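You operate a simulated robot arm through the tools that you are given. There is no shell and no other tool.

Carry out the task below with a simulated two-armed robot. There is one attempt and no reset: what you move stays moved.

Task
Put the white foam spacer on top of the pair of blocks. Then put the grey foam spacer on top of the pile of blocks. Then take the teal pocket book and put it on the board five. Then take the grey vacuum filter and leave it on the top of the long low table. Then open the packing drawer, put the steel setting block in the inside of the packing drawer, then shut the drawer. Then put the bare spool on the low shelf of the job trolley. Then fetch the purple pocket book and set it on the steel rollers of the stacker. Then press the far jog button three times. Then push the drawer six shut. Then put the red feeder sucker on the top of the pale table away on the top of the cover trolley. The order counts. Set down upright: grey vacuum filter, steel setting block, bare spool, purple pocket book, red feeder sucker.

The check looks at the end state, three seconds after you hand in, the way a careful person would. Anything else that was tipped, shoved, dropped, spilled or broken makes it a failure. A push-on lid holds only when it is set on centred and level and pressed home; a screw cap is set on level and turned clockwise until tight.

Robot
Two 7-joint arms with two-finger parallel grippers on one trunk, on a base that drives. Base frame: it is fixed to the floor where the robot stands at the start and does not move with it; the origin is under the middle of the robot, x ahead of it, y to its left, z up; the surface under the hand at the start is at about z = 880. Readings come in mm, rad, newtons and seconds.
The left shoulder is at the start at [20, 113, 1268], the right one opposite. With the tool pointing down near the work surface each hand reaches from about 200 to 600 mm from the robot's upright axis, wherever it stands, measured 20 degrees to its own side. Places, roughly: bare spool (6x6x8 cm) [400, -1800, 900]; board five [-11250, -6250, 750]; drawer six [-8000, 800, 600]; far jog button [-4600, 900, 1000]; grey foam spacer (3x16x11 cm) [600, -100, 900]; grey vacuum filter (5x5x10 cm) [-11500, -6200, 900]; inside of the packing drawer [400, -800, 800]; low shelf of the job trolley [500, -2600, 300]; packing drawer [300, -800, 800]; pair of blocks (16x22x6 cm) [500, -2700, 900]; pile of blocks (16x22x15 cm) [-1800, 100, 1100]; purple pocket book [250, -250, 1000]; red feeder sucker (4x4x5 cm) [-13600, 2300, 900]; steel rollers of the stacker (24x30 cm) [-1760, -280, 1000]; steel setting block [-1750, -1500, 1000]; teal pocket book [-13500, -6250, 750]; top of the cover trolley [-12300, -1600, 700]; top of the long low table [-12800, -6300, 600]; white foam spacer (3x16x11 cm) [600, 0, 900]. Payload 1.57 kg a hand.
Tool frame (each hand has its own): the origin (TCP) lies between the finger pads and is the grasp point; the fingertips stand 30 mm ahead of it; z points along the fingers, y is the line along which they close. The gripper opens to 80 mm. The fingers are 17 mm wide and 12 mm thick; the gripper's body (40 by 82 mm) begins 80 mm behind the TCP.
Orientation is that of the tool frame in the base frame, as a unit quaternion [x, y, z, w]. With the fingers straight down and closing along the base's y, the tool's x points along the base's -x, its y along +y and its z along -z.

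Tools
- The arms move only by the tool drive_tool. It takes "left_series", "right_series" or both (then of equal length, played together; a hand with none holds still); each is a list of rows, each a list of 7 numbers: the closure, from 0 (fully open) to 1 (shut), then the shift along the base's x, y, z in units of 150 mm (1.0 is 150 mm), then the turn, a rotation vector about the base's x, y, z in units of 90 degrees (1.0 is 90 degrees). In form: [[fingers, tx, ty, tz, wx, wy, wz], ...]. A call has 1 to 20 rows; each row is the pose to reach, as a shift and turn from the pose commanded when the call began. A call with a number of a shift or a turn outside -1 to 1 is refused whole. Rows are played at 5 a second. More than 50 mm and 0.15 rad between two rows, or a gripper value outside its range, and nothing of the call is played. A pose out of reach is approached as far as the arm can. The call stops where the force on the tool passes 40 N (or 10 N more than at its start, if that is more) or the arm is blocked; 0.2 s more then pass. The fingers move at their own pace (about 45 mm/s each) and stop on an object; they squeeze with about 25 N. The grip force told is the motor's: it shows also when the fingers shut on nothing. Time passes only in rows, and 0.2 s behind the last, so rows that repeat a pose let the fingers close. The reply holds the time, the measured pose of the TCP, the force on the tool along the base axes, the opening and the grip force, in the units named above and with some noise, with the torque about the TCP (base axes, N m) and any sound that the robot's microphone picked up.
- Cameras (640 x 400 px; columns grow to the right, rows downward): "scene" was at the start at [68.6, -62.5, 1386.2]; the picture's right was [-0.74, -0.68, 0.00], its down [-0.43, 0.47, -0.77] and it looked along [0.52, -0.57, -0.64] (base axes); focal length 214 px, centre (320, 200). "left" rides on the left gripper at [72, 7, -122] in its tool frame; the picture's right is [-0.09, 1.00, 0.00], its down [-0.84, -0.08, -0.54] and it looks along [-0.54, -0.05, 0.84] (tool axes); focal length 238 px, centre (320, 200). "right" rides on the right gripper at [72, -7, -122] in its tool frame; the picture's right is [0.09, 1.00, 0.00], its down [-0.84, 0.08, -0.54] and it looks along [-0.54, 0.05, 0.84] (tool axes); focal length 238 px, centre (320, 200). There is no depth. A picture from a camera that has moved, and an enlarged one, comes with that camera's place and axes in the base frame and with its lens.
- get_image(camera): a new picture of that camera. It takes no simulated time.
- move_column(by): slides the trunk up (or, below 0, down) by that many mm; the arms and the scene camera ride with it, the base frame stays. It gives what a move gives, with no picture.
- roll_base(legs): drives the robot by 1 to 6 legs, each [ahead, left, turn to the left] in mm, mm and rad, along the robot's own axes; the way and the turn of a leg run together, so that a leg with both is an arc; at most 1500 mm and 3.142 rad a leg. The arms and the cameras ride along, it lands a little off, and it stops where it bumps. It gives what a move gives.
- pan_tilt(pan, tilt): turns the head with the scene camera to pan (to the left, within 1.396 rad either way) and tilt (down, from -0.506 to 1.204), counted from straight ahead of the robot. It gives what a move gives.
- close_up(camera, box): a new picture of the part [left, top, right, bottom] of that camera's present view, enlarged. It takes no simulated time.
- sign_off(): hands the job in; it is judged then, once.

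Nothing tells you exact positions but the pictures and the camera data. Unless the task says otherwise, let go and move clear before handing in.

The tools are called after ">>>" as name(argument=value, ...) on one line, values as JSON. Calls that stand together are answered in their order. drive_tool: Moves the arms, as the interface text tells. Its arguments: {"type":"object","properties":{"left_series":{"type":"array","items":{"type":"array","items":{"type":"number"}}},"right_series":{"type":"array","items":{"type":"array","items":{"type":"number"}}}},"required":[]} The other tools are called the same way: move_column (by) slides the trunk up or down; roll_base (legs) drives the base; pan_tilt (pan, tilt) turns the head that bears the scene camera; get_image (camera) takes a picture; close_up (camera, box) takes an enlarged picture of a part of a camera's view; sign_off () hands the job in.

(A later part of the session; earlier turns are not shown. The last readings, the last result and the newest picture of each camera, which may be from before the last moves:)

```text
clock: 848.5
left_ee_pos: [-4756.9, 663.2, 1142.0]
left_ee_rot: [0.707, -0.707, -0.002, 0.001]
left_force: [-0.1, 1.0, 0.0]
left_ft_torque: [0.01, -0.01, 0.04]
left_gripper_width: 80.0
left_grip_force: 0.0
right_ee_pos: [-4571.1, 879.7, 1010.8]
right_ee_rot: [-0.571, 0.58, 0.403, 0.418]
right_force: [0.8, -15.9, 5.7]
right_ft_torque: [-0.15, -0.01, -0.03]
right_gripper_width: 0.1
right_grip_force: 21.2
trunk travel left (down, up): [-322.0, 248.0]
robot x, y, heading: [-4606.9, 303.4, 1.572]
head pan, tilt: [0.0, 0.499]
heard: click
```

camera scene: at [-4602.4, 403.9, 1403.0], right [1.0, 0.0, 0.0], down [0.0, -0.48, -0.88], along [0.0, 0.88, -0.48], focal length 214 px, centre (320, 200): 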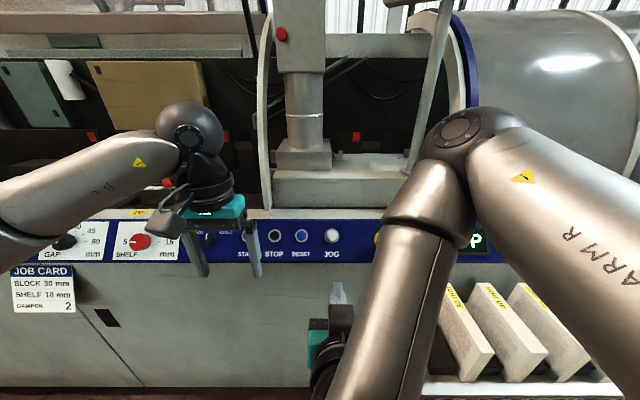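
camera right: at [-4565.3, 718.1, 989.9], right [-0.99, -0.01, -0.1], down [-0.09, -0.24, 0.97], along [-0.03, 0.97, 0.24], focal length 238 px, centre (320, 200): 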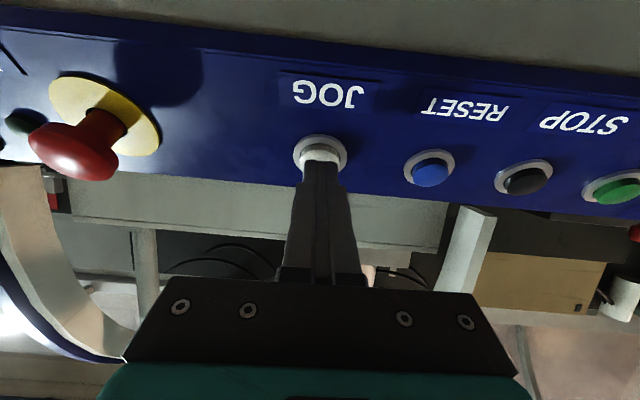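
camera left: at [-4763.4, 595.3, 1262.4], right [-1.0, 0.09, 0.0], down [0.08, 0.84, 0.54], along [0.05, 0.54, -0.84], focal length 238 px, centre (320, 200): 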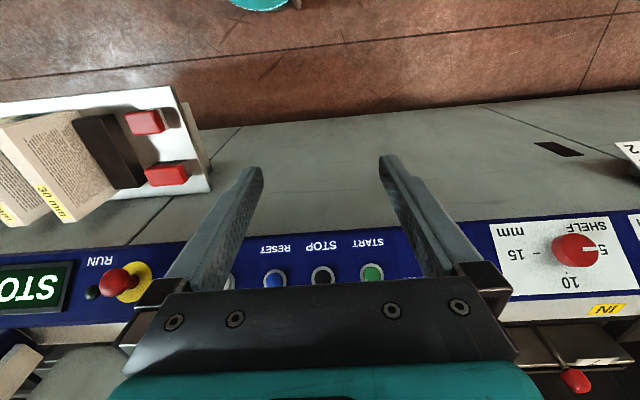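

Click two. I release and press once more.

>>> drive_tool(right_series=[[1, 0, -0.04, 0.0136, 0, 0, 0], [1, 0, -0.0756, 0.0258, 0, 0, 0], [1, 0, -0.0756, 0.0258, 0, 0, 0]])

>>> drive_tool(right_series=[[1, 0, 0.04, -0.0136, 0, 0, 0], [1, 0, 0.055, -0.0187, 0, 0, 0], [1, 0, 0.066, -0.0225, 0, 0, 0], [1, 0, 0.0756, -0.0258, 0, 0, 0]])

```text
clock: 849.2
left_ee_pos: [-4756.7, 665.0, 1141.2]
left_ee_rot: [0.708, -0.706, -0.001, 0.0]
left_force: [-0.2, -0.3, -0.3]
left_ft_torque: [-0.04, -0.01, 0.04]
left_gripper_width: 80.2
left_grip_force: 0.1
right_ee_pos: [-4569.4, 871.2, 1013.5]
right_ee_rot: [-0.571, 0.58, 0.402, 0.419]
right_force: [0.0, -0.7, 0.4]
right_ft_torque: [0.01, 0.03, 0.02]
right_gripper_width: 0.0
right_grip_force: 21.8
trunk travel left (down, up): [-322.0, 248.0]
robot x, y, heading: [-4604.4, 298.4, 1.575]
head pan, tilt: [0.0, 0.499]
```

```text
clock: 850.2
left_ee_pos: [-4757.4, 663.2, 1140.2]
left_ee_rot: [0.707, -0.707, -0.002, 0.0]
left_force: [-0.5, -0.1, 0.2]
left_ft_torque: [-0.01, -0.02, 0.0]
left_gripper_width: 80.0
left_grip_force: 0.0
right_ee_pos: [-4570.6, 878.7, 1010.7]
right_ee_rot: [-0.571, 0.58, 0.402, 0.419]
right_force: [1.5, -16.1, 6.0]
right_ft_torque: [-0.12, 0.0, -0.08]
right_gripper_width: 0.0
right_grip_force: 21.4
trunk travel left (down, up): [-322.0, 248.0]
robot x, y, heading: [-4603.0, 301.3, 1.571]
head pan, tilt: [0.0, 0.499]
heard: click
```

Three clicks heard. I withdraw the hand, back off, and move along toward drawer six near x ≈ -8000.

>>> drive_tool(right_series=[[1, 0, -0.25, 0.085, 0, 0, 0], [1, 0, -0.5, 0.17, 0, 0, 0], [1, 0, -0.75, 0.25, 0, 0, 0], [1, 0, -1.0, 0.34, 0, 0, 0]])

>>> pan_tilt(pan=1.2, tilt=0.4)

>>> get_image(camera="scene")

```text
clock: 851.2
left_ee_pos: [-4756.4, 666.1, 1140.0]
left_ee_rot: [0.707, -0.707, 0.001, 0.0]
left_force: [0.1, 0.3, 0.6]
left_ft_torque: [0.02, -0.01, -0.03]
left_gripper_width: 79.9
left_grip_force: 0.1
right_ee_pos: [-4571.9, 732.5, 1063.0]
right_ee_rot: [-0.571, 0.58, 0.402, 0.419]
right_force: [0.4, -0.5, 0.0]
right_ft_torque: [0.01, 0.0, 0.03]
right_gripper_width: 0.0
right_grip_force: 21.2
trunk travel left (down, up): [-322.0, 248.0]
robot x, y, heading: [-4602.4, 301.5, 1.571]
head pan, tilt: [0.0, 0.499]
```

```text
clock: 852.6
left_ee_pos: [-4757.2, 666.1, 1141.2]
left_ee_rot: [0.708, -0.706, -0.001, 0.001]
left_force: [-0.7, 0.5, 0.1]
left_ft_torque: [0.02, -0.01, -0.01]
left_gripper_width: 80.2
left_grip_force: 0.1
right_ee_pos: [-4571.2, 731.9, 1061.1]
right_ee_rot: [-0.571, 0.58, 0.402, 0.419]
right_force: [-1.3, -0.3, -0.6]
right_ft_torque: [0.0, 0.01, 0.03]
right_gripper_width: 0.0
right_grip_force: 20.8
trunk travel left (down, up): [-322.0, 248.0]
robot x, y, heading: [-4602.1, 302.0, 1.575]
head pan, tilt: [1.201, 0.4]
```

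```text
taken
camera scene: at [-4689.3, 346.1, 1412.2], right [0.36, 0.93, 0.0], down [0.36, -0.14, -0.92], along [-0.86, 0.33, -0.39], focal length 214 px, centre (320, 200)
```

scene: 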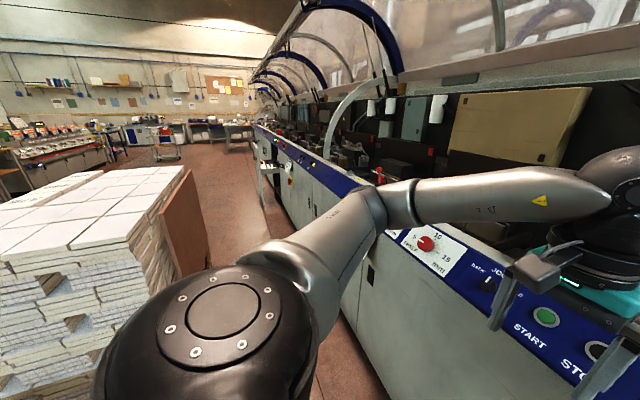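

The lane is clear at y ≈ 340. I slide along -x toward the open drawer.

>>> roll_base(legs=[[20, 0, -0.004], [0, 1300, 0], [0, 1200, 0]])

>>> get_image(camera="scene")

>>> close_up(camera="scene", box=[160, 120, 480, 320])

```text
clock: 865.2
left_ee_pos: [-7258.4, 664.8, 1140.0]
left_ee_rot: [0.714, -0.701, 0.0, 0.0]
left_force: [-0.4, 0.3, -0.1]
left_ft_torque: [0.0, 0.01, -0.03]
left_gripper_width: 80.0
left_grip_force: 0.1
right_ee_pos: [-7073.2, 733.3, 1060.9]
right_ee_rot: [0.577, -0.574, -0.406, -0.415]
right_force: [0.5, 1.0, -0.1]
right_ft_torque: [-0.02, -0.01, 0.03]
right_gripper_width: 0.1
right_grip_force: 21.3
trunk travel left (down, up): [-322.0, 248.0]
robot x, y, heading: [-7099.6, 303.0, 1.586]
head pan, tilt: [1.201, 0.4]
```

```text
taken
camera scene: at [-7184.7, 346.2, 1412.2], right [0.34, 0.94, 0.0], down [0.37, -0.13, -0.92], along [-0.87, 0.32, -0.39], focal length 214 px, centre (320, 200)
```

scene: 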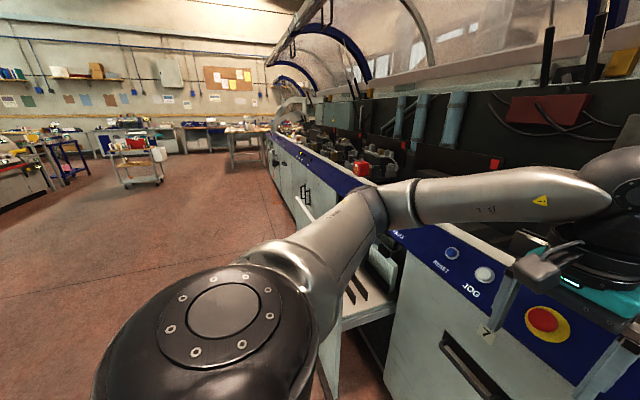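

```text
2.00 times, centred on (320, 220) of scene
camera zoom: at [-7184.7, 346.2, 1412.2], right [0.34, 0.94, 0.0], down [0.37, -0.13, -0.92], along [-0.87, 0.32, -0.39], focal length 429 px, centre (320, 160)
```

zoom: 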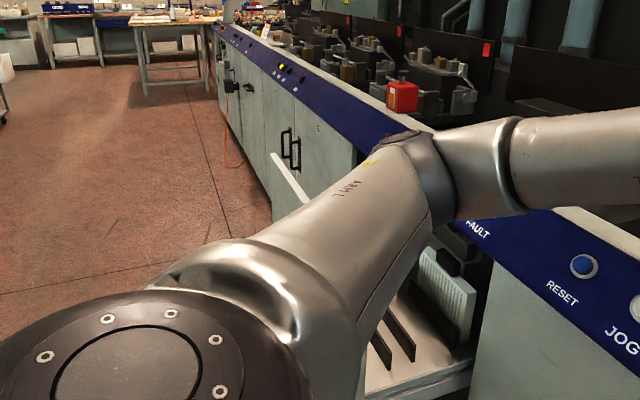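

The open drawer with slats is just ahead on the left. I move 400 mm further and look straight at it.

>>> roll_base(legs=[[0, 0, -0.015], [0, 450, 0]])

>>> pan_tilt(pan=0.3, tilt=0.7)

>>> get_image(camera="scene")

>>> get_image(camera="left")

```text
clock: 868.3
left_ee_pos: [-7703.2, 665.6, 1140.6]
left_ee_rot: [0.708, -0.706, 0.0, 0.0]
left_force: [-0.4, -0.2, 0.2]
left_ft_torque: [-0.02, -0.04, 0.02]
left_gripper_width: 79.7
left_grip_force: 0.0
right_ee_pos: [-7518.3, 730.7, 1061.6]
right_ee_rot: [-0.572, 0.58, 0.402, 0.419]
right_force: [-0.1, 0.2, -0.3]
right_ft_torque: [0.0, 0.01, 0.0]
right_gripper_width: 0.0
right_grip_force: 21.3
trunk travel left (down, up): [-322.0, 248.0]
robot x, y, heading: [-7552.4, 306.4, 1.573]
head pan, tilt: [1.201, 0.4]
```

```text
clock: 869.5
left_ee_pos: [-7702.4, 667.0, 1141.4]
left_ee_rot: [0.708, -0.706, -0.001, 0.001]
left_force: [-0.4, -0.3, 0.3]
left_ft_torque: [0.01, 0.0, -0.01]
left_gripper_width: 79.7
left_grip_force: 0.1
right_ee_pos: [-7517.7, 731.9, 1060.6]
right_ee_rot: [-0.572, 0.579, 0.403, 0.418]
right_force: [-0.5, -0.1, 0.1]
right_ft_torque: [-0.02, -0.02, -0.02]
right_gripper_width: 0.0
right_grip_force: 21.1
trunk travel left (down, up): [-322.0, 248.0]
robot x, y, heading: [-7551.5, 302.5, 1.573]
head pan, tilt: [0.3, 0.7]
```

```text
taken
camera scene: at [-7574.0, 393.7, 1385.4], right [0.95, 0.3, 0.0], down [0.19, -0.61, -0.77], along [-0.23, 0.73, -0.64], focal length 214 px, centre (320, 200)
```

scene: 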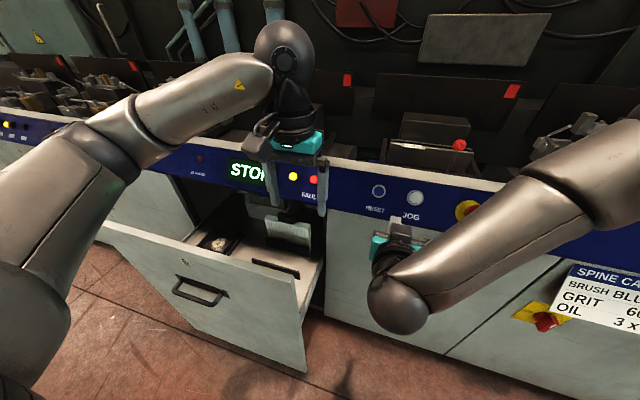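

```text
taken
camera left: at [-7709.4, 594.2, 1262.6], right [-1.0, 0.09, 0.0], down [0.08, 0.84, 0.54], along [0.05, 0.54, -0.84], focal length 238 px, centre (320, 200)
```

left: 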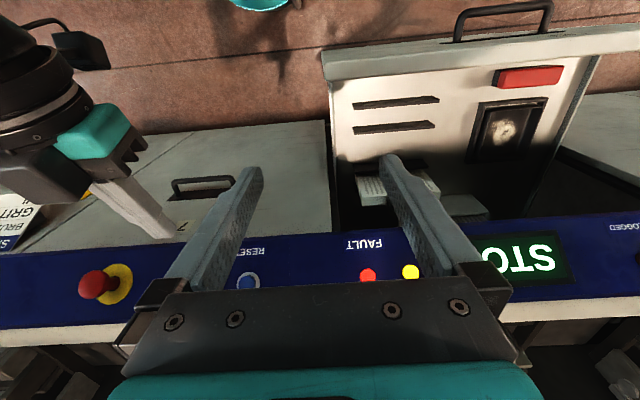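

Drawer six stands open: its tall front is at y ≈ 625, x -8308…-7707, z up to 935. I position in front of its middle and lower the trunk so the closed right fingers meet it above the handle.

>>> roll_base(legs=[[-190, 0, 0], [0, 485, 0]])

>>> move_column(by=-200)

>>> pan_tilt(pan=-0.2, tilt=0.7)

>>> get_image(camera="scene")

>>> get_image(camera="right")

```text
clock: 873.5
left_ee_pos: [-8183.9, 476.8, 1142.2]
left_ee_rot: [-0.706, 0.708, 0.0, 0.0]
left_force: [-0.4, 0.0, -0.1]
left_ft_torque: [0.04, -0.03, -0.01]
left_gripper_width: 80.0
left_grip_force: 0.0
right_ee_pos: [-7997.8, 541.9, 1061.5]
right_ee_rot: [-0.572, 0.58, 0.402, 0.418]
right_force: [0.0, 0.2, 0.0]
right_ft_torque: [-0.03, 0.0, 0.02]
right_gripper_width: 0.0
right_grip_force: 21.5
trunk travel left (down, up): [-322.0, 248.0]
robot x, y, heading: [-8027.7, 110.0, 1.571]
head pan, tilt: [0.3, 0.7]
```

```text
clock: 875.7
left_ee_pos: [-8182.8, 475.3, 941.2]
left_ee_rot: [0.707, -0.707, -0.001, 0.0]
left_force: [-0.5, 0.7, 1.0]
left_ft_torque: [0.01, 0.01, 0.0]
left_gripper_width: 79.8
left_grip_force: 0.2
right_ee_pos: [-7995.6, 541.7, 861.3]
right_ee_rot: [-0.57, 0.581, 0.401, 0.42]
right_force: [-1.1, 0.6, -0.1]
right_ft_torque: [-0.01, 0.0, 0.0]
right_gripper_width: 0.1
right_grip_force: 21.1
trunk travel left (down, up): [-122.0, 448.0]
robot x, y, heading: [-8029.2, 111.9, 1.573]
head pan, tilt: [0.3, 0.7]
```

```text
clock: 876.6
left_ee_pos: [-8183.6, 475.4, 940.3]
left_ee_rot: [-0.706, 0.708, 0.0, -0.001]
left_force: [-0.1, 0.6, -0.9]
left_ft_torque: [0.0, 0.01, 0.01]
left_gripper_width: 79.8
left_grip_force: 0.1
right_ee_pos: [-7996.7, 541.5, 861.3]
right_ee_rot: [-0.571, 0.581, 0.401, 0.419]
right_force: [0.9, 0.2, -0.2]
right_ft_torque: [0.0, 0.0, 0.0]
right_gripper_width: 0.1
right_grip_force: 21.8
trunk travel left (down, up): [-122.0, 448.0]
robot x, y, heading: [-8032.7, 112.8, 1.575]
head pan, tilt: [-0.201, 0.7]
```

```text
taken
camera scene: at [-8012.7, 205.1, 1185.3], right [0.98, -0.2, 0.0], down [-0.13, -0.63, -0.76], along [0.15, 0.75, -0.64], focal length 214 px, centre (320, 200)
```

scene: 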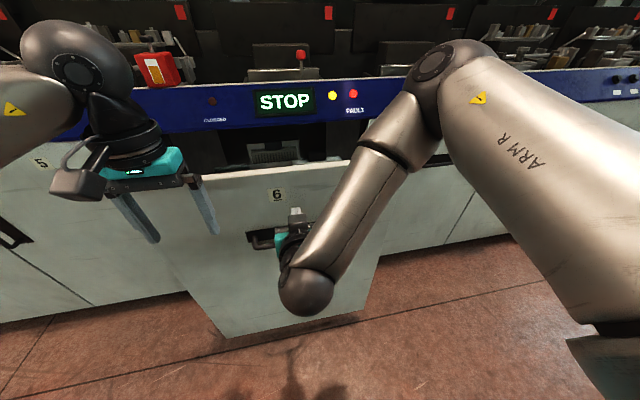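

```text
taken
camera right: at [-7992.7, 402.0, 832.7], right [-1.0, 0.0, -0.1], down [-0.1, -0.24, 0.97], along [-0.03, 0.97, 0.24], focal length 238 px, centre (320, 200)
```

right: 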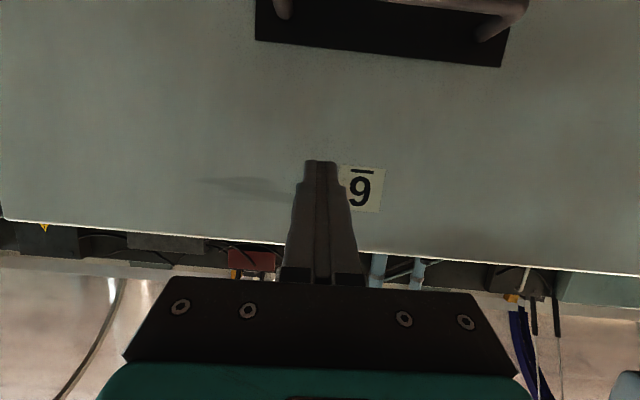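

The label reads 6. I pull the left hand back and push slowly with the right arm.

>>> drive_tool(left_series=[[0, 0, -0.2, 0.1, 0, 0, 0], [0, 0, -0.4, 0.2, 0, 0, 0], [0, 0, -0.5, 0.3, 0, 0, 0], [0, 0, -0.5, 0.3, 0, 0, 0], [0, 0, -0.5, 0.3, 0, 0, 0], [0, 0, -0.5, 0.3, 0, 0, 0], [0, 0, -0.5, 0.3, 0, 0, 0], [0, 0, -0.5, 0.3, 0, 0, 0]], right_series=[[1, 0, 0.15, 0, 0, 0, 0], [1, 0, 0.3, 0, 0, 0, 0], [1, 0, 0.42, 0, 0, 0, 0], [1, 0, 0.54, 0, 0, 0, 0], [1, 0, 0.66, 0, 0, 0, 0], [1, 0, 0.78, 0, 0, 0, 0], [1, 0, 0.9, 0, 0, 0, 0], [1, 0, 1.0, 0, 0, 0, 0]])

>>> get_image(camera="scene")

```text
clock: 878.4
left_ee_pos: [-8182.5, 400.6, 987.5]
left_ee_rot: [-0.707, 0.707, -0.001, 0.0]
left_force: [0.4, -0.5, -0.3]
left_ft_torque: [0.0, 0.0, -0.02]
left_gripper_width: 79.9
left_grip_force: 0.0
right_ee_pos: [-7997.1, 691.1, 861.3]
right_ee_rot: [-0.571, 0.58, 0.403, 0.419]
right_force: [-0.3, -0.1, -0.2]
right_ft_torque: [-0.01, 0.01, 0.01]
right_gripper_width: 0.2
right_grip_force: 21.3
trunk travel left (down, up): [-122.0, 448.0]
robot x, y, heading: [-8031.5, 108.9, 1.571]
head pan, tilt: [-0.201, 0.7]
```

```text
taken
camera scene: at [-8012.7, 205.4, 1185.3], right [0.98, -0.2, 0.0], down [-0.13, -0.63, -0.76], along [0.15, 0.75, -0.64], focal length 214 px, centre (320, 200)
```

scene: 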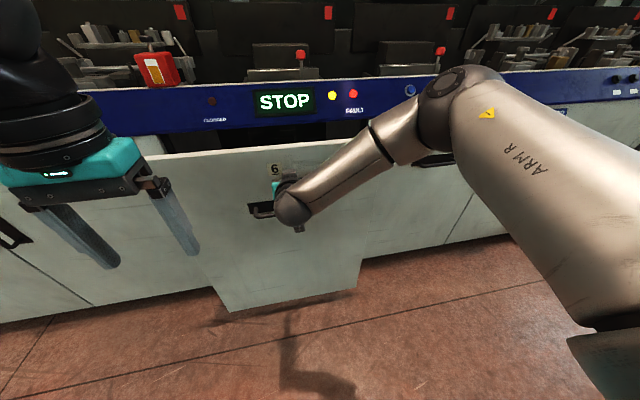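

It slides in well. I roll the base forward 120 mm to keep pushing, then finish with the arm.

>>> roll_base(legs=[[60, 0, 0], [60, 0, 0]])

>>> drive_tool(right_series=[[1, 0, 0.1, 0, 0, 0, 0], [1, 0, 0.2, 0, 0, 0, 0], [1, 0, 0.27, 0, 0, 0, 0], [1, 0, 0.34, 0, 0, 0, 0], [1, 0, 0.4, 0, 0, 0, 0], [1, 0, 0.46, 0, 0, 0, 0], [1, 0, 0.52, 0, 0, 0, 0]])

>>> get_image(camera="scene")

```text
clock: 879.9
left_ee_pos: [-8183.1, 520.5, 986.9]
left_ee_rot: [0.708, -0.707, 0.0, 0.0]
left_force: [0.2, 0.4, 0.4]
left_ft_torque: [-0.02, 0.01, -0.01]
left_gripper_width: 79.8
left_grip_force: 0.1
right_ee_pos: [-7997.4, 810.6, 861.3]
right_ee_rot: [-0.57, 0.581, 0.401, 0.419]
right_force: [-0.4, 0.5, 0.0]
right_ft_torque: [-0.02, -0.02, 0.0]
right_gripper_width: 0.0
right_grip_force: 20.6
trunk travel left (down, up): [-122.0, 448.0]
robot x, y, heading: [-8028.0, 232.4, 1.572]
head pan, tilt: [-0.201, 0.7]
```

```text
clock: 881.0
left_ee_pos: [-8182.7, 516.0, 986.7]
left_ee_rot: [-0.707, 0.708, 0.001, 0.001]
left_force: [-0.2, 0.9, 0.2]
left_ft_torque: [0.03, -0.01, 0.0]
left_gripper_width: 80.0
left_grip_force: 0.1
right_ee_pos: [-7998.3, 855.0, 859.0]
right_ee_rot: [-0.572, 0.582, 0.4, 0.417]
right_force: [5.6, -28.1, 11.7]
right_ft_torque: [0.3, 0.02, -0.07]
right_gripper_width: 0.1
right_grip_force: 21.6
trunk travel left (down, up): [-122.0, 448.0]
robot x, y, heading: [-8029.0, 231.0, 1.571]
head pan, tilt: [-0.201, 0.7]
stopped in row 5 (right hand): the force on the tool passed its limit at 53 N (the readings are from after the stop); the commanded pose is now the measured one
```

```text
taken
camera scene: at [-8012.0, 319.7, 1185.8], right [0.98, -0.2, 0.0], down [-0.13, -0.63, -0.77], along [0.15, 0.75, -0.64], focal length 214 px, centre (320, 200)
```

scene: 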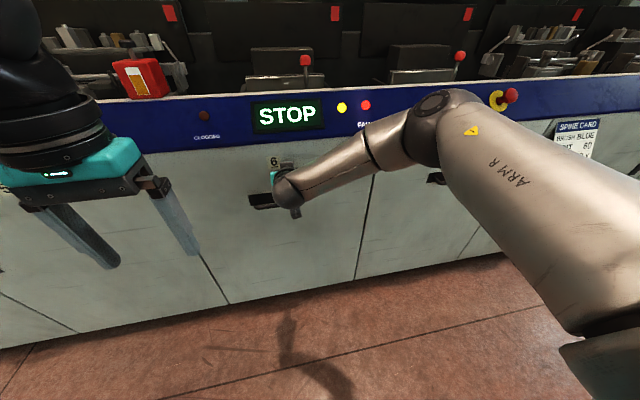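

Drawer six is flush and shut. I withdraw, straighten the right hand, raise the trunk and head west for the red feeder sucker.

>>> drive_tool(right_series=[[1, 0, -0.25, 0, 0, 0, 0], [1, 0, -0.5, 0, 0, 0, 0], [1, 0, -0.75, 0.05, 0, 0, 0], [1, 0, -1.0, 0.1, 0, 0, 0]])

>>> close_up(camera="scene", box=[160, 80, 480, 320])

>>> roll_base(legs=[[-330, 0, 0]])

>>> move_column(by=200)

>>> drive_tool(right_series=[[0, 0, -0.05, 0.05, -0.087, 0, 0], [0, 0, -0.1, 0.1, -0.173, 0, 0], [0, 0, -0.15, 0.15, -0.26, 0, 0], [0, 0, -0.2, 0.2, -0.347, 0, 0], [0, 0.02, -0.25, 0.25, -0.433, 0, 0], [0, 0.04, -0.3, 0.3, -0.52, 0, 0], [0, 0.06, -0.35, 0.35, -0.607, 0, 0], [0, 0.08, -0.4, 0.4, -0.693, 0, 0], [0, 0.1, -0.5, 0.5, -0.78, 0, 0], [0, 0.1, -0.5, 0.5, -0.78, 0, 0]])

```text
clock: 882.0
left_ee_pos: [-8182.4, 519.9, 986.7]
left_ee_rot: [-0.706, 0.708, 0.0, 0.0]
left_force: [0.4, -0.2, 1.0]
left_ft_torque: [-0.02, 0.01, 0.0]
left_gripper_width: 80.1
left_grip_force: 0.1
right_ee_pos: [-7998.6, 708.2, 872.1]
right_ee_rot: [-0.573, 0.582, 0.4, 0.417]
right_force: [-0.3, -0.5, 0.4]
right_ft_torque: [-0.05, 0.0, 0.01]
right_gripper_width: 0.0
right_grip_force: 21.5
trunk travel left (down, up): [-122.0, 448.0]
robot x, y, heading: [-8029.3, 229.9, 1.57]
head pan, tilt: [-0.201, 0.7]
```

```text
1.67 times, centred on (320, 200) of scene
camera zoom: at [-8012.6, 323.9, 1185.4], right [0.98, -0.2, 0.0], down [-0.13, -0.63, -0.77], along [0.15, 0.75, -0.64], focal length 358 px, centre (320, 200)
```

zoom: 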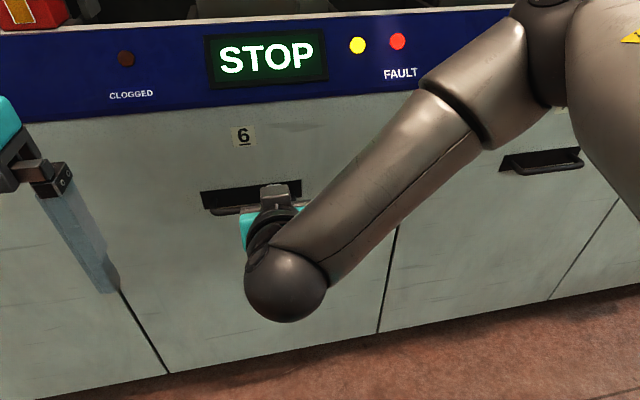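

```text
clock: 884.2
left_ee_pos: [-8182.8, 190.5, 986.3]
left_ee_rot: [0.707, -0.707, 0.0, 0.0]
left_force: [-0.5, -0.2, 0.2]
left_ft_torque: [0.03, 0.03, 0.0]
left_gripper_width: 80.0
left_grip_force: 0.0
right_ee_pos: [-7999.0, 379.4, 872.8]
right_ee_rot: [-0.573, 0.582, 0.399, 0.417]
right_force: [-0.3, 0.0, 0.0]
right_ft_torque: [-0.03, 0.01, 0.0]
right_gripper_width: 0.0
right_grip_force: 21.2
trunk travel left (down, up): [-122.0, 448.0]
robot x, y, heading: [-8032.2, -97.9, 1.572]
head pan, tilt: [-0.201, 0.7]
```

```text
clock: 886.4
left_ee_pos: [-8183.7, 189.4, 1186.4]
left_ee_rot: [0.707, -0.707, 0.0, 0.0]
left_force: [0.1, -0.2, 0.5]
left_ft_torque: [0.0, -0.02, -0.01]
left_gripper_width: 80.1
left_grip_force: 0.1
right_ee_pos: [-7998.0, 378.7, 1073.5]
right_ee_rot: [-0.573, 0.582, 0.399, 0.417]
right_force: [0.7, 0.1, -0.1]
right_ft_torque: [-0.02, 0.01, 0.0]
right_gripper_width: 0.1
right_grip_force: 21.7
trunk travel left (down, up): [-322.0, 248.0]
robot x, y, heading: [-8032.3, -95.5, 1.569]
head pan, tilt: [-0.201, 0.7]
```

```text
clock: 888.6
left_ee_pos: [-8184.1, 189.4, 1186.5]
left_ee_rot: [-0.707, 0.707, 0.0, 0.0]
left_force: [-0.5, 0.4, -0.6]
left_ft_torque: [0.06, -0.03, -0.03]
left_gripper_width: 80.3
left_grip_force: 0.1
right_ee_pos: [-7982.7, 305.2, 1148.8]
right_ee_rot: [0.709, -0.705, 0.009, -0.009]
right_force: [0.4, -0.3, 0.0]
right_ft_torque: [-0.03, 0.0, 0.01]
right_gripper_width: 80.2
right_grip_force: 0.1
trunk travel left (down, up): [-322.0, 248.0]
robot x, y, heading: [-8025.0, -98.0, 1.572]
head pan, tilt: [-0.201, 0.7]
```

I turn to face -x and look toward the pale table.

>>> roll_base(legs=[[0, 0, 1.5708], [1300, 0, 0], [1300, 0, 0]])

>>> pan_tilt(pan=-0.4, tilt=0.3)

>>> get_image(camera="scene")

>>> close_up(camera="scene", box=[200, 100, 520, 300])

```text
clock: 905.1
left_ee_pos: [-10927.7, -245.1, 1187.2]
left_ee_rot: [1.0, 0.001, -0.001, -0.001]
left_force: [-0.4, 0.1, -0.1]
left_ft_torque: [0.01, -0.05, -0.01]
left_gripper_width: 79.9
left_grip_force: 0.0
right_ee_pos: [-11042.9, -46.5, 1149.0]
right_ee_rot: [1.0, 0.002, -0.002, -0.013]
right_force: [0.4, 0.2, -1.2]
right_ft_torque: [0.02, 0.0, 0.02]
right_gripper_width: 80.0
right_grip_force: 0.1
trunk travel left (down, up): [-322.0, 248.0]
robot x, y, heading: [-10637.0, -90.0, -3.144]
head pan, tilt: [-0.201, 0.7]
```

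```text
clock: 905.9
left_ee_pos: [-10925.9, -245.2, 1185.7]
left_ee_rot: [1.0, 0.0, -0.001, 0.0]
left_force: [0.3, 0.2, 0.0]
left_ft_torque: [-0.02, 0.01, 0.03]
left_gripper_width: 80.0
left_grip_force: 0.1
right_ee_pos: [-11042.4, -46.3, 1149.3]
right_ee_rot: [1.0, 0.002, -0.003, -0.013]
right_force: [0.1, 0.4, -0.6]
right_ft_torque: [-0.01, -0.01, 0.02]
right_gripper_width: 79.9
right_grip_force: 0.0
trunk travel left (down, up): [-322.0, 248.0]
robot x, y, heading: [-10638.7, -93.7, -3.145]
head pan, tilt: [-0.4, 0.3]
```

```text
taken
camera scene: at [-10733.4, -56.2, 1421.4], right [0.39, 0.92, 0.0], down [0.27, -0.12, -0.95], along [-0.88, 0.37, -0.3], focal length 214 px, centre (320, 200)
```

scene: 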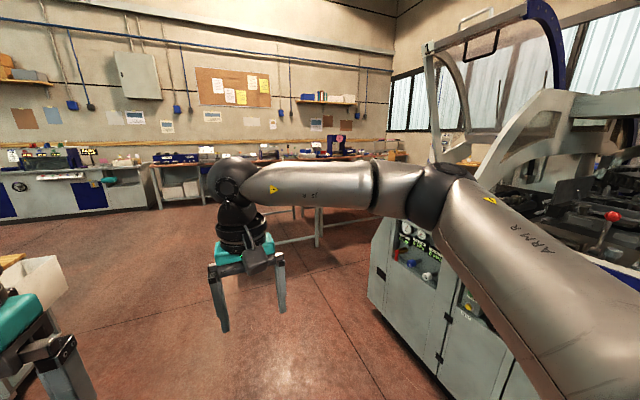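

```text
2.00 times, centred on (360, 200) of scene
camera zoom: at [-10733.4, -56.2, 1421.4], right [0.39, 0.92, 0.0], down [0.27, -0.12, -0.95], along [-0.88, 0.37, -0.3], focal length 429 px, centre (240, 200)
```

zoom: 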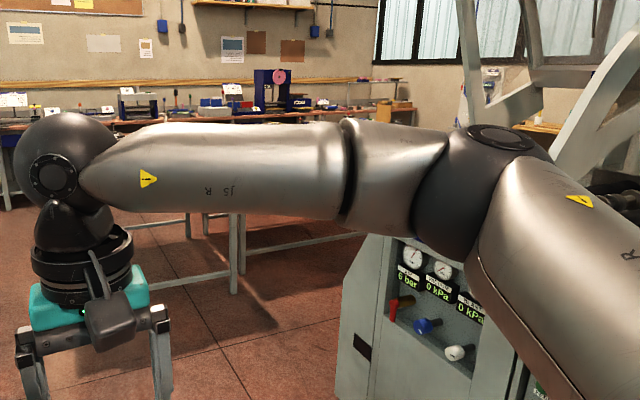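

A pale table stands ahead right. I drive on to x ≈ -12000 and look right.

>>> roll_base(legs=[[1200, 0, 0]])

>>> pan_tilt(pan=-1.0, tilt=0.3)

>>> get_image(camera="scene")

>>> pan_tilt(pan=0.8, tilt=0.4)

>>> get_image(camera="scene")

```text
clock: 912.0
left_ee_pos: [-12125.1, -245.2, 1186.5]
left_ee_rot: [1.0, -0.002, 0.0, 0.0]
left_force: [0.3, 0.1, -0.5]
left_ft_torque: [-0.03, 0.01, -0.01]
left_gripper_width: 79.9
left_grip_force: 0.0
right_ee_pos: [-12240.2, -44.5, 1148.4]
right_ee_rot: [1.0, 0.001, -0.002, -0.013]
right_force: [0.2, 0.1, -0.5]
right_ft_torque: [0.04, 0.0, 0.03]
right_gripper_width: 80.2
right_grip_force: 0.1
trunk travel left (down, up): [-322.0, 248.0]
robot x, y, heading: [-11838.8, -93.0, 3.141]
head pan, tilt: [-0.4, 0.3]
```

```text
clock: 913.0
left_ee_pos: [-12125.9, -244.7, 1186.6]
left_ee_rot: [1.0, -0.001, -0.001, 0.001]
left_force: [-0.2, 0.7, -0.7]
left_ft_torque: [0.0, 0.01, 0.01]
left_gripper_width: 80.1
left_grip_force: 0.2
right_ee_pos: [-12239.6, -44.9, 1149.3]
right_ee_rot: [1.0, 0.0, -0.003, -0.014]
right_force: [0.0, -0.6, 0.7]
right_ft_torque: [0.0, -0.01, 0.03]
right_gripper_width: 79.8
right_grip_force: 0.0
trunk travel left (down, up): [-322.0, 248.0]
robot x, y, heading: [-11835.3, -94.9, 3.139]
head pan, tilt: [-1.0, 0.3]
```

```text
taken
camera scene: at [-11896.0, -13.4, 1421.4], right [0.84, 0.54, 0.0], down [0.16, -0.25, -0.96], along [-0.52, 0.8, -0.3], focal length 214 px, centre (320, 200)
```

scene: 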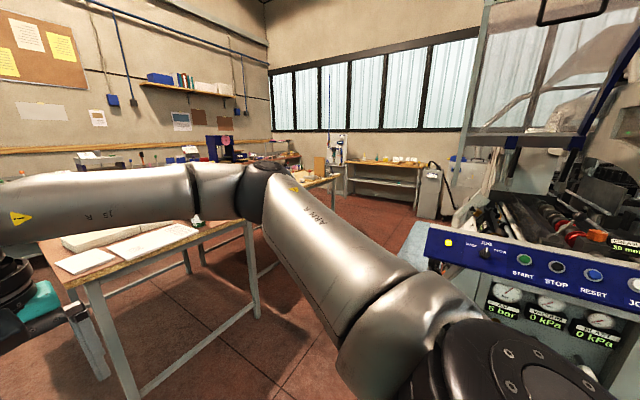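

```text
clock: 914.8
left_ee_pos: [-12125.3, -245.3, 1186.5]
left_ee_rot: [1.0, -0.001, 0.0, 0.0]
left_force: [-0.6, 0.2, -0.4]
left_ft_torque: [-0.01, -0.03, 0.02]
left_gripper_width: 79.9
left_grip_force: 0.0
right_ee_pos: [-12240.7, -43.7, 1148.2]
right_ee_rot: [1.0, 0.001, -0.003, -0.014]
right_force: [0.5, 0.5, -0.2]
right_ft_torque: [0.01, 0.03, -0.02]
right_gripper_width: 79.8
right_grip_force: 0.0
trunk travel left (down, up): [-322.0, 248.0]
robot x, y, heading: [-11834.9, -96.2, 3.137]
head pan, tilt: [0.799, 0.4]
```

```text
taken
camera scene: at [-11910.3, -158.2, 1412.2], right [-0.72, 0.7, 0.0], down [0.27, 0.28, -0.92], along [-0.64, -0.66, -0.39], focal length 214 px, centre (320, 200)
```

scene: 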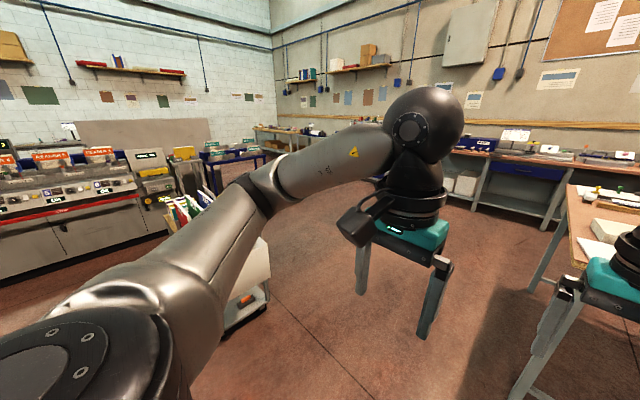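

Tables line the far side. I go to x ≈ -12530, y ≈ 600 between the table and the machine's end, and look.

>>> roll_base(legs=[[690, 0, 0], [0, -700, 0]])

>>> pan_tilt(pan=-0.5, tilt=0.4)

>>> get_image(camera="scene")

>>> pan_tilt(pan=0.1, tilt=0.4)

>>> get_image(camera="scene")

```text
clock: 922.1
left_ee_pos: [-12810.4, 463.8, 1185.9]
left_ee_rot: [1.0, -0.004, -0.001, 0.001]
left_force: [-0.1, 0.0, 0.3]
left_ft_torque: [0.01, -0.01, 0.02]
left_gripper_width: 79.9
left_grip_force: 0.0
right_ee_pos: [-12920.6, 663.9, 1148.6]
right_ee_rot: [1.0, -0.004, -0.002, -0.013]
right_force: [0.9, -0.8, 0.3]
right_ft_torque: [0.0, 0.02, -0.01]
right_gripper_width: 79.9
right_grip_force: 0.0
trunk travel left (down, up): [-322.0, 248.0]
robot x, y, heading: [-12515.8, 617.1, 3.138]
head pan, tilt: [0.799, 0.4]
```

```text
clock: 923.5
left_ee_pos: [-12808.9, 463.5, 1187.5]
left_ee_rot: [1.0, -0.005, 0.0, 0.001]
left_force: [-0.1, -0.4, -0.9]
left_ft_torque: [0.01, 0.0, 0.01]
left_gripper_width: 79.9
left_grip_force: 0.1
right_ee_pos: [-12921.6, 664.4, 1149.1]
right_ee_rot: [1.0, -0.003, -0.002, -0.013]
right_force: [-0.4, 1.0, 0.2]
right_ft_torque: [0.02, 0.02, 0.02]
right_gripper_width: 80.2
right_grip_force: 0.1
trunk travel left (down, up): [-322.0, 248.0]
robot x, y, heading: [-12521.4, 617.1, 3.133]
head pan, tilt: [-0.499, 0.4]
```

```text
taken
camera scene: at [-12608.6, 658.6, 1412.2], right [0.49, 0.87, 0.0], down [0.34, -0.19, -0.92], along [-0.8, 0.45, -0.39], focal length 214 px, centre (320, 200)
```

scene: 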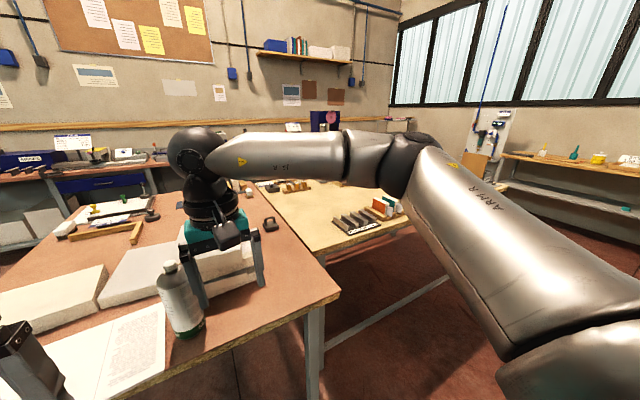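

```text
clock: 924.5
left_ee_pos: [-12808.9, 463.7, 1185.7]
left_ee_rot: [1.0, -0.005, 0.001, 0.0]
left_force: [0.0, 0.5, -0.1]
left_ft_torque: [-0.01, 0.01, 0.01]
left_gripper_width: 80.0
left_grip_force: 0.1
right_ee_pos: [-12922.4, 664.4, 1149.2]
right_ee_rot: [1.0, -0.003, -0.003, -0.014]
right_force: [0.1, -0.7, 0.0]
right_ft_torque: [-0.03, 0.0, -0.03]
right_gripper_width: 80.0
right_grip_force: 0.1
trunk travel left (down, up): [-322.0, 248.0]
robot x, y, heading: [-12519.5, 611.7, 3.134]
head pan, tilt: [0.099, 0.4]
```

```text
taken
camera scene: at [-12620.0, 605.4, 1412.2], right [-0.09, 1.0, 0.0], down [0.39, 0.03, -0.92], along [-0.92, -0.08, -0.39], focal length 214 px, centre (320, 200)
```

scene: 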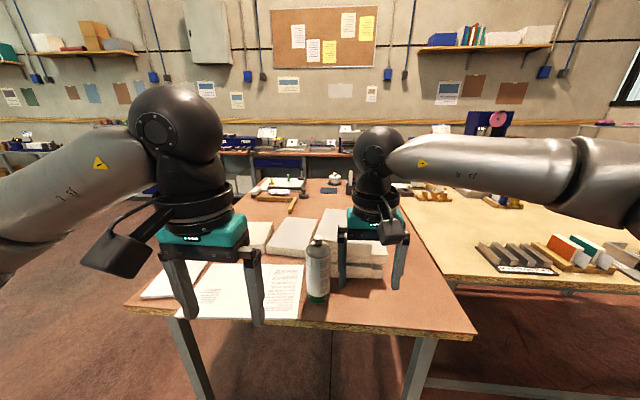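

There is a brown table and, to its right, the pale table. I slide right along the passage to see the pale table's far part.

>>> roll_base(legs=[[-40, 0, 0], [0, -800, 0]])

>>> pan_tilt(pan=-0.4, tilt=0.45)

>>> get_image(camera="scene")

>>> pan_tilt(pan=0.1, tilt=0.45)

>>> get_image(camera="scene")

```text
clock: 929.3
left_ee_pos: [-12761.6, 1262.4, 1185.5]
left_ee_rot: [1.0, -0.003, 0.001, 0.001]
left_force: [0.2, -0.1, -0.2]
left_ft_torque: [0.0, 0.02, -0.01]
left_gripper_width: 79.9
left_grip_force: 0.1
right_ee_pos: [-12874.1, 1462.0, 1148.7]
right_ee_rot: [1.0, -0.002, -0.003, -0.013]
right_force: [-0.3, 0.2, 0.0]
right_ft_torque: [-0.02, 0.0, 0.01]
right_gripper_width: 80.1
right_grip_force: 0.0
trunk travel left (down, up): [-322.0, 248.0]
robot x, y, heading: [-12472.2, 1412.5, 3.135]
head pan, tilt: [0.099, 0.4]
```

```text
clock: 930.2
left_ee_pos: [-12762.1, 1263.2, 1187.2]
left_ee_rot: [1.0, -0.003, 0.001, 0.0]
left_force: [-0.3, -0.4, 0.2]
left_ft_torque: [-0.03, 0.0, 0.03]
left_gripper_width: 80.1
left_grip_force: 0.1
right_ee_pos: [-12874.6, 1461.9, 1148.9]
right_ee_rot: [1.0, -0.001, -0.002, -0.013]
right_force: [-0.2, -0.6, -0.5]
right_ft_torque: [0.0, 0.01, -0.02]
right_gripper_width: 80.0
right_grip_force: 0.0
trunk travel left (down, up): [-322.0, 248.0]
robot x, y, heading: [-12470.3, 1409.1, 3.134]
head pan, tilt: [-0.4, 0.45]
```

```text
taken
camera scene: at [-12565.6, 1449.4, 1407.5], right [0.39, 0.92, 0.0], down [0.4, -0.17, -0.9], along [-0.83, 0.35, -0.44], focal length 214 px, centre (320, 200)
```

scene: 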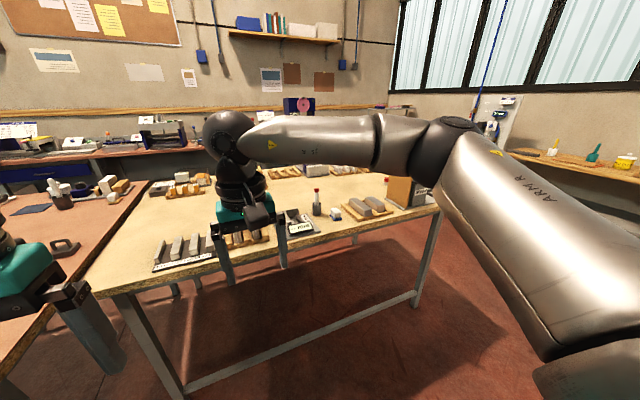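

```text
clock: 931.2
left_ee_pos: [-12761.9, 1262.2, 1187.0]
left_ee_rot: [1.0, -0.003, 0.0, 0.0]
left_force: [0.3, -1.4, 0.4]
left_ft_torque: [0.01, 0.0, 0.01]
left_gripper_width: 80.2
left_grip_force: 0.1
right_ee_pos: [-12876.2, 1462.1, 1148.8]
right_ee_rot: [1.0, -0.002, -0.002, -0.013]
right_force: [0.2, 0.1, 0.3]
right_ft_torque: [-0.01, -0.02, 0.02]
right_gripper_width: 79.9
right_grip_force: 0.0
trunk travel left (down, up): [-322.0, 248.0]
robot x, y, heading: [-12470.4, 1411.2, 3.13]
head pan, tilt: [0.099, 0.45]
```

```text
taken
camera scene: at [-12572.7, 1404.8, 1407.5], right [-0.09, 1.0, 0.0], down [0.43, 0.04, -0.9], along [-0.9, -0.08, -0.44], focal length 214 px, centre (320, 200)
```

scene: 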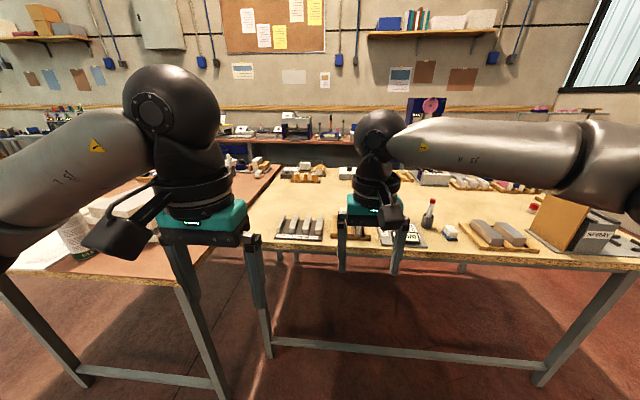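

A red object stands at about [-13576, 2349], matching the named place. I move across from it and look closely.

>>> roll_base(legs=[[0, -820, 0.007]])

>>> pan_tilt(pan=0.0, tilt=0.5)

>>> get_image(camera="scene")

>>> close_up(camera="scene", box=[200, 100, 440, 280])

```text
clock: 935.6
left_ee_pos: [-12759.0, 2084.8, 1186.5]
left_ee_rot: [1.0, 0.001, 0.0, 0.001]
left_force: [1.0, 0.6, -0.8]
left_ft_torque: [0.01, -0.02, 0.02]
left_gripper_width: 80.1
left_grip_force: 0.0
right_ee_pos: [-12875.1, 2284.1, 1148.2]
right_ee_rot: [1.0, 0.003, -0.003, -0.013]
right_force: [0.3, 0.7, -0.2]
right_ft_torque: [0.0, 0.02, -0.01]
right_gripper_width: 79.8
right_grip_force: 0.0
trunk travel left (down, up): [-322.0, 248.0]
robot x, y, heading: [-12468.7, 2241.1, -3.134]
head pan, tilt: [0.099, 0.45]
```

```text
clock: 936.2
left_ee_pos: [-12759.6, 2084.4, 1186.3]
left_ee_rot: [1.0, 0.001, 0.0, 0.001]
left_force: [0.2, -0.4, -0.1]
left_ft_torque: [-0.04, 0.0, -0.02]
left_gripper_width: 79.9
left_grip_force: 0.3
right_ee_pos: [-12874.3, 2284.4, 1149.5]
right_ee_rot: [1.0, 0.003, -0.003, -0.013]
right_force: [0.5, 0.2, -0.3]
right_ft_torque: [-0.05, 0.0, 0.0]
right_gripper_width: 80.1
right_grip_force: 0.1
trunk travel left (down, up): [-322.0, 248.0]
robot x, y, heading: [-12471.8, 2239.4, -3.132]
head pan, tilt: [0.0, 0.499]
```

```text
taken
camera scene: at [-12570.8, 2237.8, 1403.1], right [0.0, 1.0, 0.0], down [0.48, 0.0, -0.88], along [-0.88, 0.0, -0.48], focal length 214 px, centre (320, 200)
```

scene: 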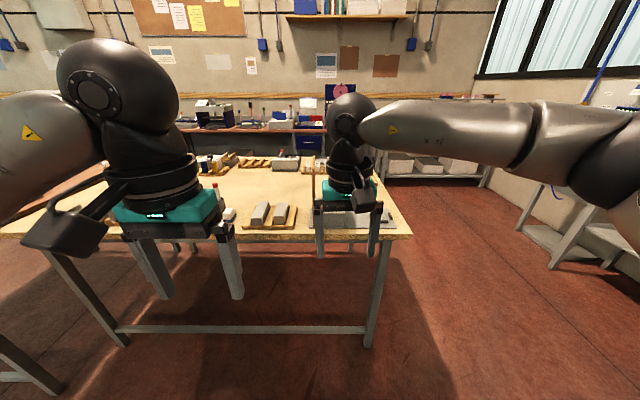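

```text
2.22 times, centred on (320, 190) of scene
camera zoom: at [-12570.8, 2237.8, 1403.1], right [0.0, 1.0, 0.0], down [0.48, 0.0, -0.88], along [-0.88, 0.0, -0.48], focal length 477 px, centre (320, 222)
```

zoom: 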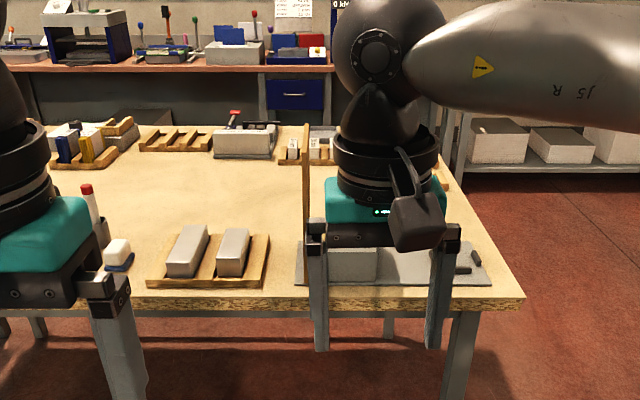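

My right hand hides it. I move that hand to the right and look again.

>>> drive_tool(right_series=[[0, 0.1, 0.3, 0.1, 0, 0, 0], [0, 0.2, 0.6, 0.2, 0, 0, 0], [0, 0.3, 0.85, 0.3, 0, 0, 0], [0, 0.4, 1.0, 0.5, 0, 0, 0]])

>>> close_up(camera="scene", box=[260, 120, 460, 280])

```text
clock: 937.2
left_ee_pos: [-12759.2, 2084.4, 1187.5]
left_ee_rot: [1.0, 0.001, 0.0, -0.001]
left_force: [0.5, 0.2, 0.3]
left_ft_torque: [-0.02, -0.01, 0.01]
left_gripper_width: 80.0
left_grip_force: 0.0
right_ee_pos: [-12814.0, 2435.2, 1224.6]
right_ee_rot: [1.0, 0.004, -0.003, -0.013]
right_force: [0.7, 0.9, -0.4]
right_ft_torque: [0.0, 0.02, 0.0]
right_gripper_width: 80.1
right_grip_force: 0.0
trunk travel left (down, up): [-322.0, 248.0]
robot x, y, heading: [-12469.5, 2234.1, -3.135]
head pan, tilt: [0.0, 0.499]
```

```text
2.50 times, centred on (360, 200) of scene
camera zoom: at [-12570.0, 2237.9, 1403.1], right [0.0, 1.0, 0.0], down [0.48, 0.0, -0.88], along [-0.88, 0.0, -0.48], focal length 536 px, centre (220, 200)
```

zoom: 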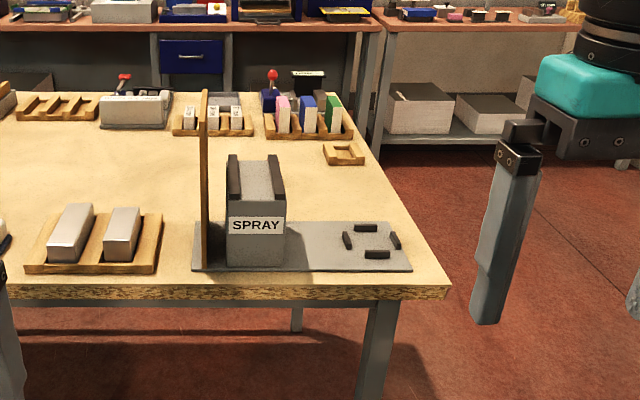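

The red object must be just behind the SPRAY box. I raise the trunk to look over it.

>>> move_column(by=240)

>>> close_up(camera="scene", box=[240, 140, 440, 300])

```text
clock: 939.7
left_ee_pos: [-12757.9, 2083.8, 1425.1]
left_ee_rot: [1.0, 0.0, 0.0, 0.0]
left_force: [-1.6, -0.4, -0.3]
left_ft_torque: [0.01, 0.02, -0.05]
left_gripper_width: 79.9
left_grip_force: 0.1
right_ee_pos: [-12814.0, 2433.6, 1463.3]
right_ee_rot: [1.0, 0.003, -0.003, -0.014]
right_force: [0.8, 0.5, 0.3]
right_ft_torque: [0.0, 0.01, 0.02]
right_gripper_width: 79.9
right_grip_force: 0.1
trunk travel left (down, up): [-562.0, 8.0]
robot x, y, heading: [-12471.5, 2241.2, -3.136]
head pan, tilt: [0.0, 0.499]
```

```text
2.50 times, centred on (340, 220) of scene
camera zoom: at [-12570.9, 2237.9, 1643.0], right [0.0, 1.0, 0.0], down [0.48, 0.0, -0.88], along [-0.88, 0.0, -0.48], focal length 536 px, centre (270, 150)
```

zoom: 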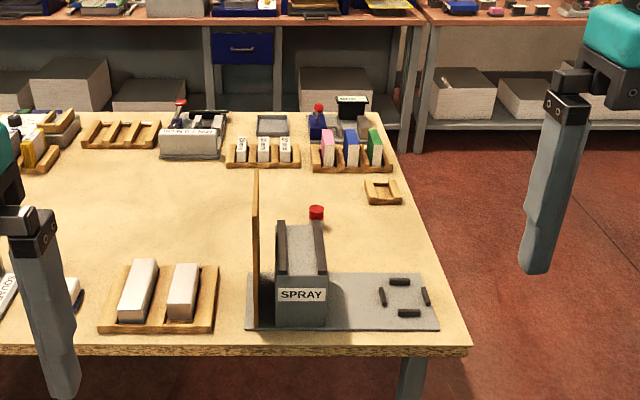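

Now I see the red-topped sucker at about [-13557, 2340], behind the SPRAY box. I pull the left hand in, then move up to the table.

>>> drive_tool(left_series=[[0, 0.2, -0.15, 0, 0, 0, 0], [0, 0.4, -0.3, 0, 0, 0, 0], [0, 0.5, -0.45, 0, 0, 0, 0], [0, 0.5, -0.6, 0, 0, 0, 0]])

>>> roll_base(legs=[[0, -55, -0.005], [400, 0, 0]])

>>> pan_tilt(pan=-0.1, tilt=0.7)

>>> get_image(camera="scene")

>>> get_image(camera="right")

```text
clock: 940.7
left_ee_pos: [-12682.8, 1992.3, 1426.4]
left_ee_rot: [1.0, 0.001, 0.0, 0.0]
left_force: [0.7, 0.1, 0.1]
left_ft_torque: [-0.03, 0.01, -0.01]
left_gripper_width: 80.1
left_grip_force: 0.1
right_ee_pos: [-12814.4, 2433.5, 1463.2]
right_ee_rot: [1.0, 0.003, -0.002, -0.013]
right_force: [-0.3, -0.3, 0.7]
right_ft_torque: [0.01, 0.02, 0.03]
right_gripper_width: 79.9
right_grip_force: 0.0
trunk travel left (down, up): [-562.0, 8.0]
robot x, y, heading: [-12471.6, 2235.8, -3.139]
head pan, tilt: [0.0, 0.499]
```

```text
clock: 943.8
left_ee_pos: [-13082.6, 2049.8, 1426.2]
left_ee_rot: [1.0, -0.001, 0.0, 0.0]
left_force: [-0.7, -0.3, -0.5]
left_ft_torque: [-0.01, -0.03, 0.01]
left_gripper_width: 80.0
left_grip_force: 0.0
right_ee_pos: [-13210.1, 2492.0, 1462.9]
right_ee_rot: [1.0, 0.001, -0.003, -0.014]
right_force: [-0.4, -0.4, -1.0]
right_ft_torque: [0.01, 0.01, -0.01]
right_gripper_width: 80.0
right_grip_force: 0.1
trunk travel left (down, up): [-562.0, 8.0]
robot x, y, heading: [-12866.5, 2290.8, 3.143]
head pan, tilt: [0.0, 0.499]
```

```text
clock: 944.5
left_ee_pos: [-13083.2, 2049.9, 1425.8]
left_ee_rot: [1.0, -0.001, 0.0, 0.0]
left_force: [-0.5, -0.1, 0.8]
left_ft_torque: [-0.02, -0.01, 0.02]
left_gripper_width: 79.8
left_grip_force: 0.2
right_ee_pos: [-13210.6, 2490.9, 1463.7]
right_ee_rot: [1.0, 0.002, -0.002, -0.012]
right_force: [-0.2, 0.5, 0.6]
right_ft_torque: [0.06, -0.03, -0.02]
right_gripper_width: 80.0
right_grip_force: 0.1
trunk travel left (down, up): [-562.0, 8.0]
robot x, y, heading: [-12871.9, 2291.9, 3.138]
head pan, tilt: [-0.099, 0.7]
```

```text
taken
camera scene: at [-12961.9, 2301.9, 1625.4], right [0.1, 0.99, 0.0], down [0.64, -0.06, -0.77], along [-0.76, 0.08, -0.64], focal length 214 px, centre (320, 200)
```

scene: 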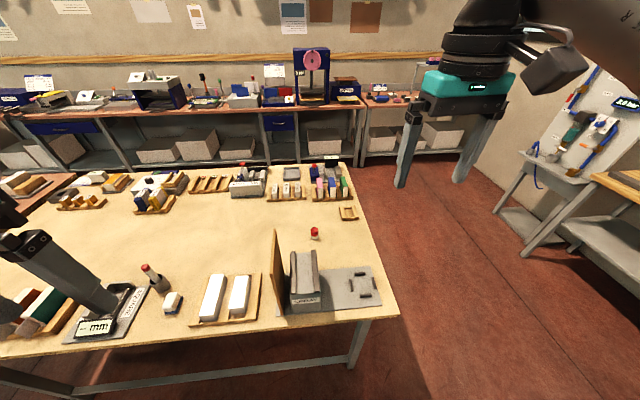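

```text
taken
camera right: at [-13137.1, 2494.5, 1584.8], right [0.09, -1.0, -0.03], down [-0.83, -0.09, 0.54], along [-0.54, -0.03, -0.84], focal length 238 px, centre (320, 200)
```

right: 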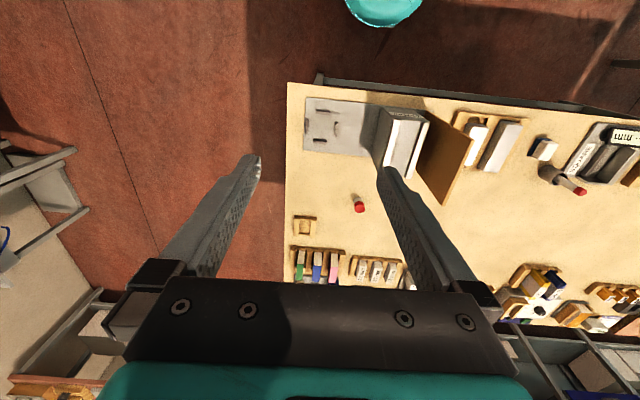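

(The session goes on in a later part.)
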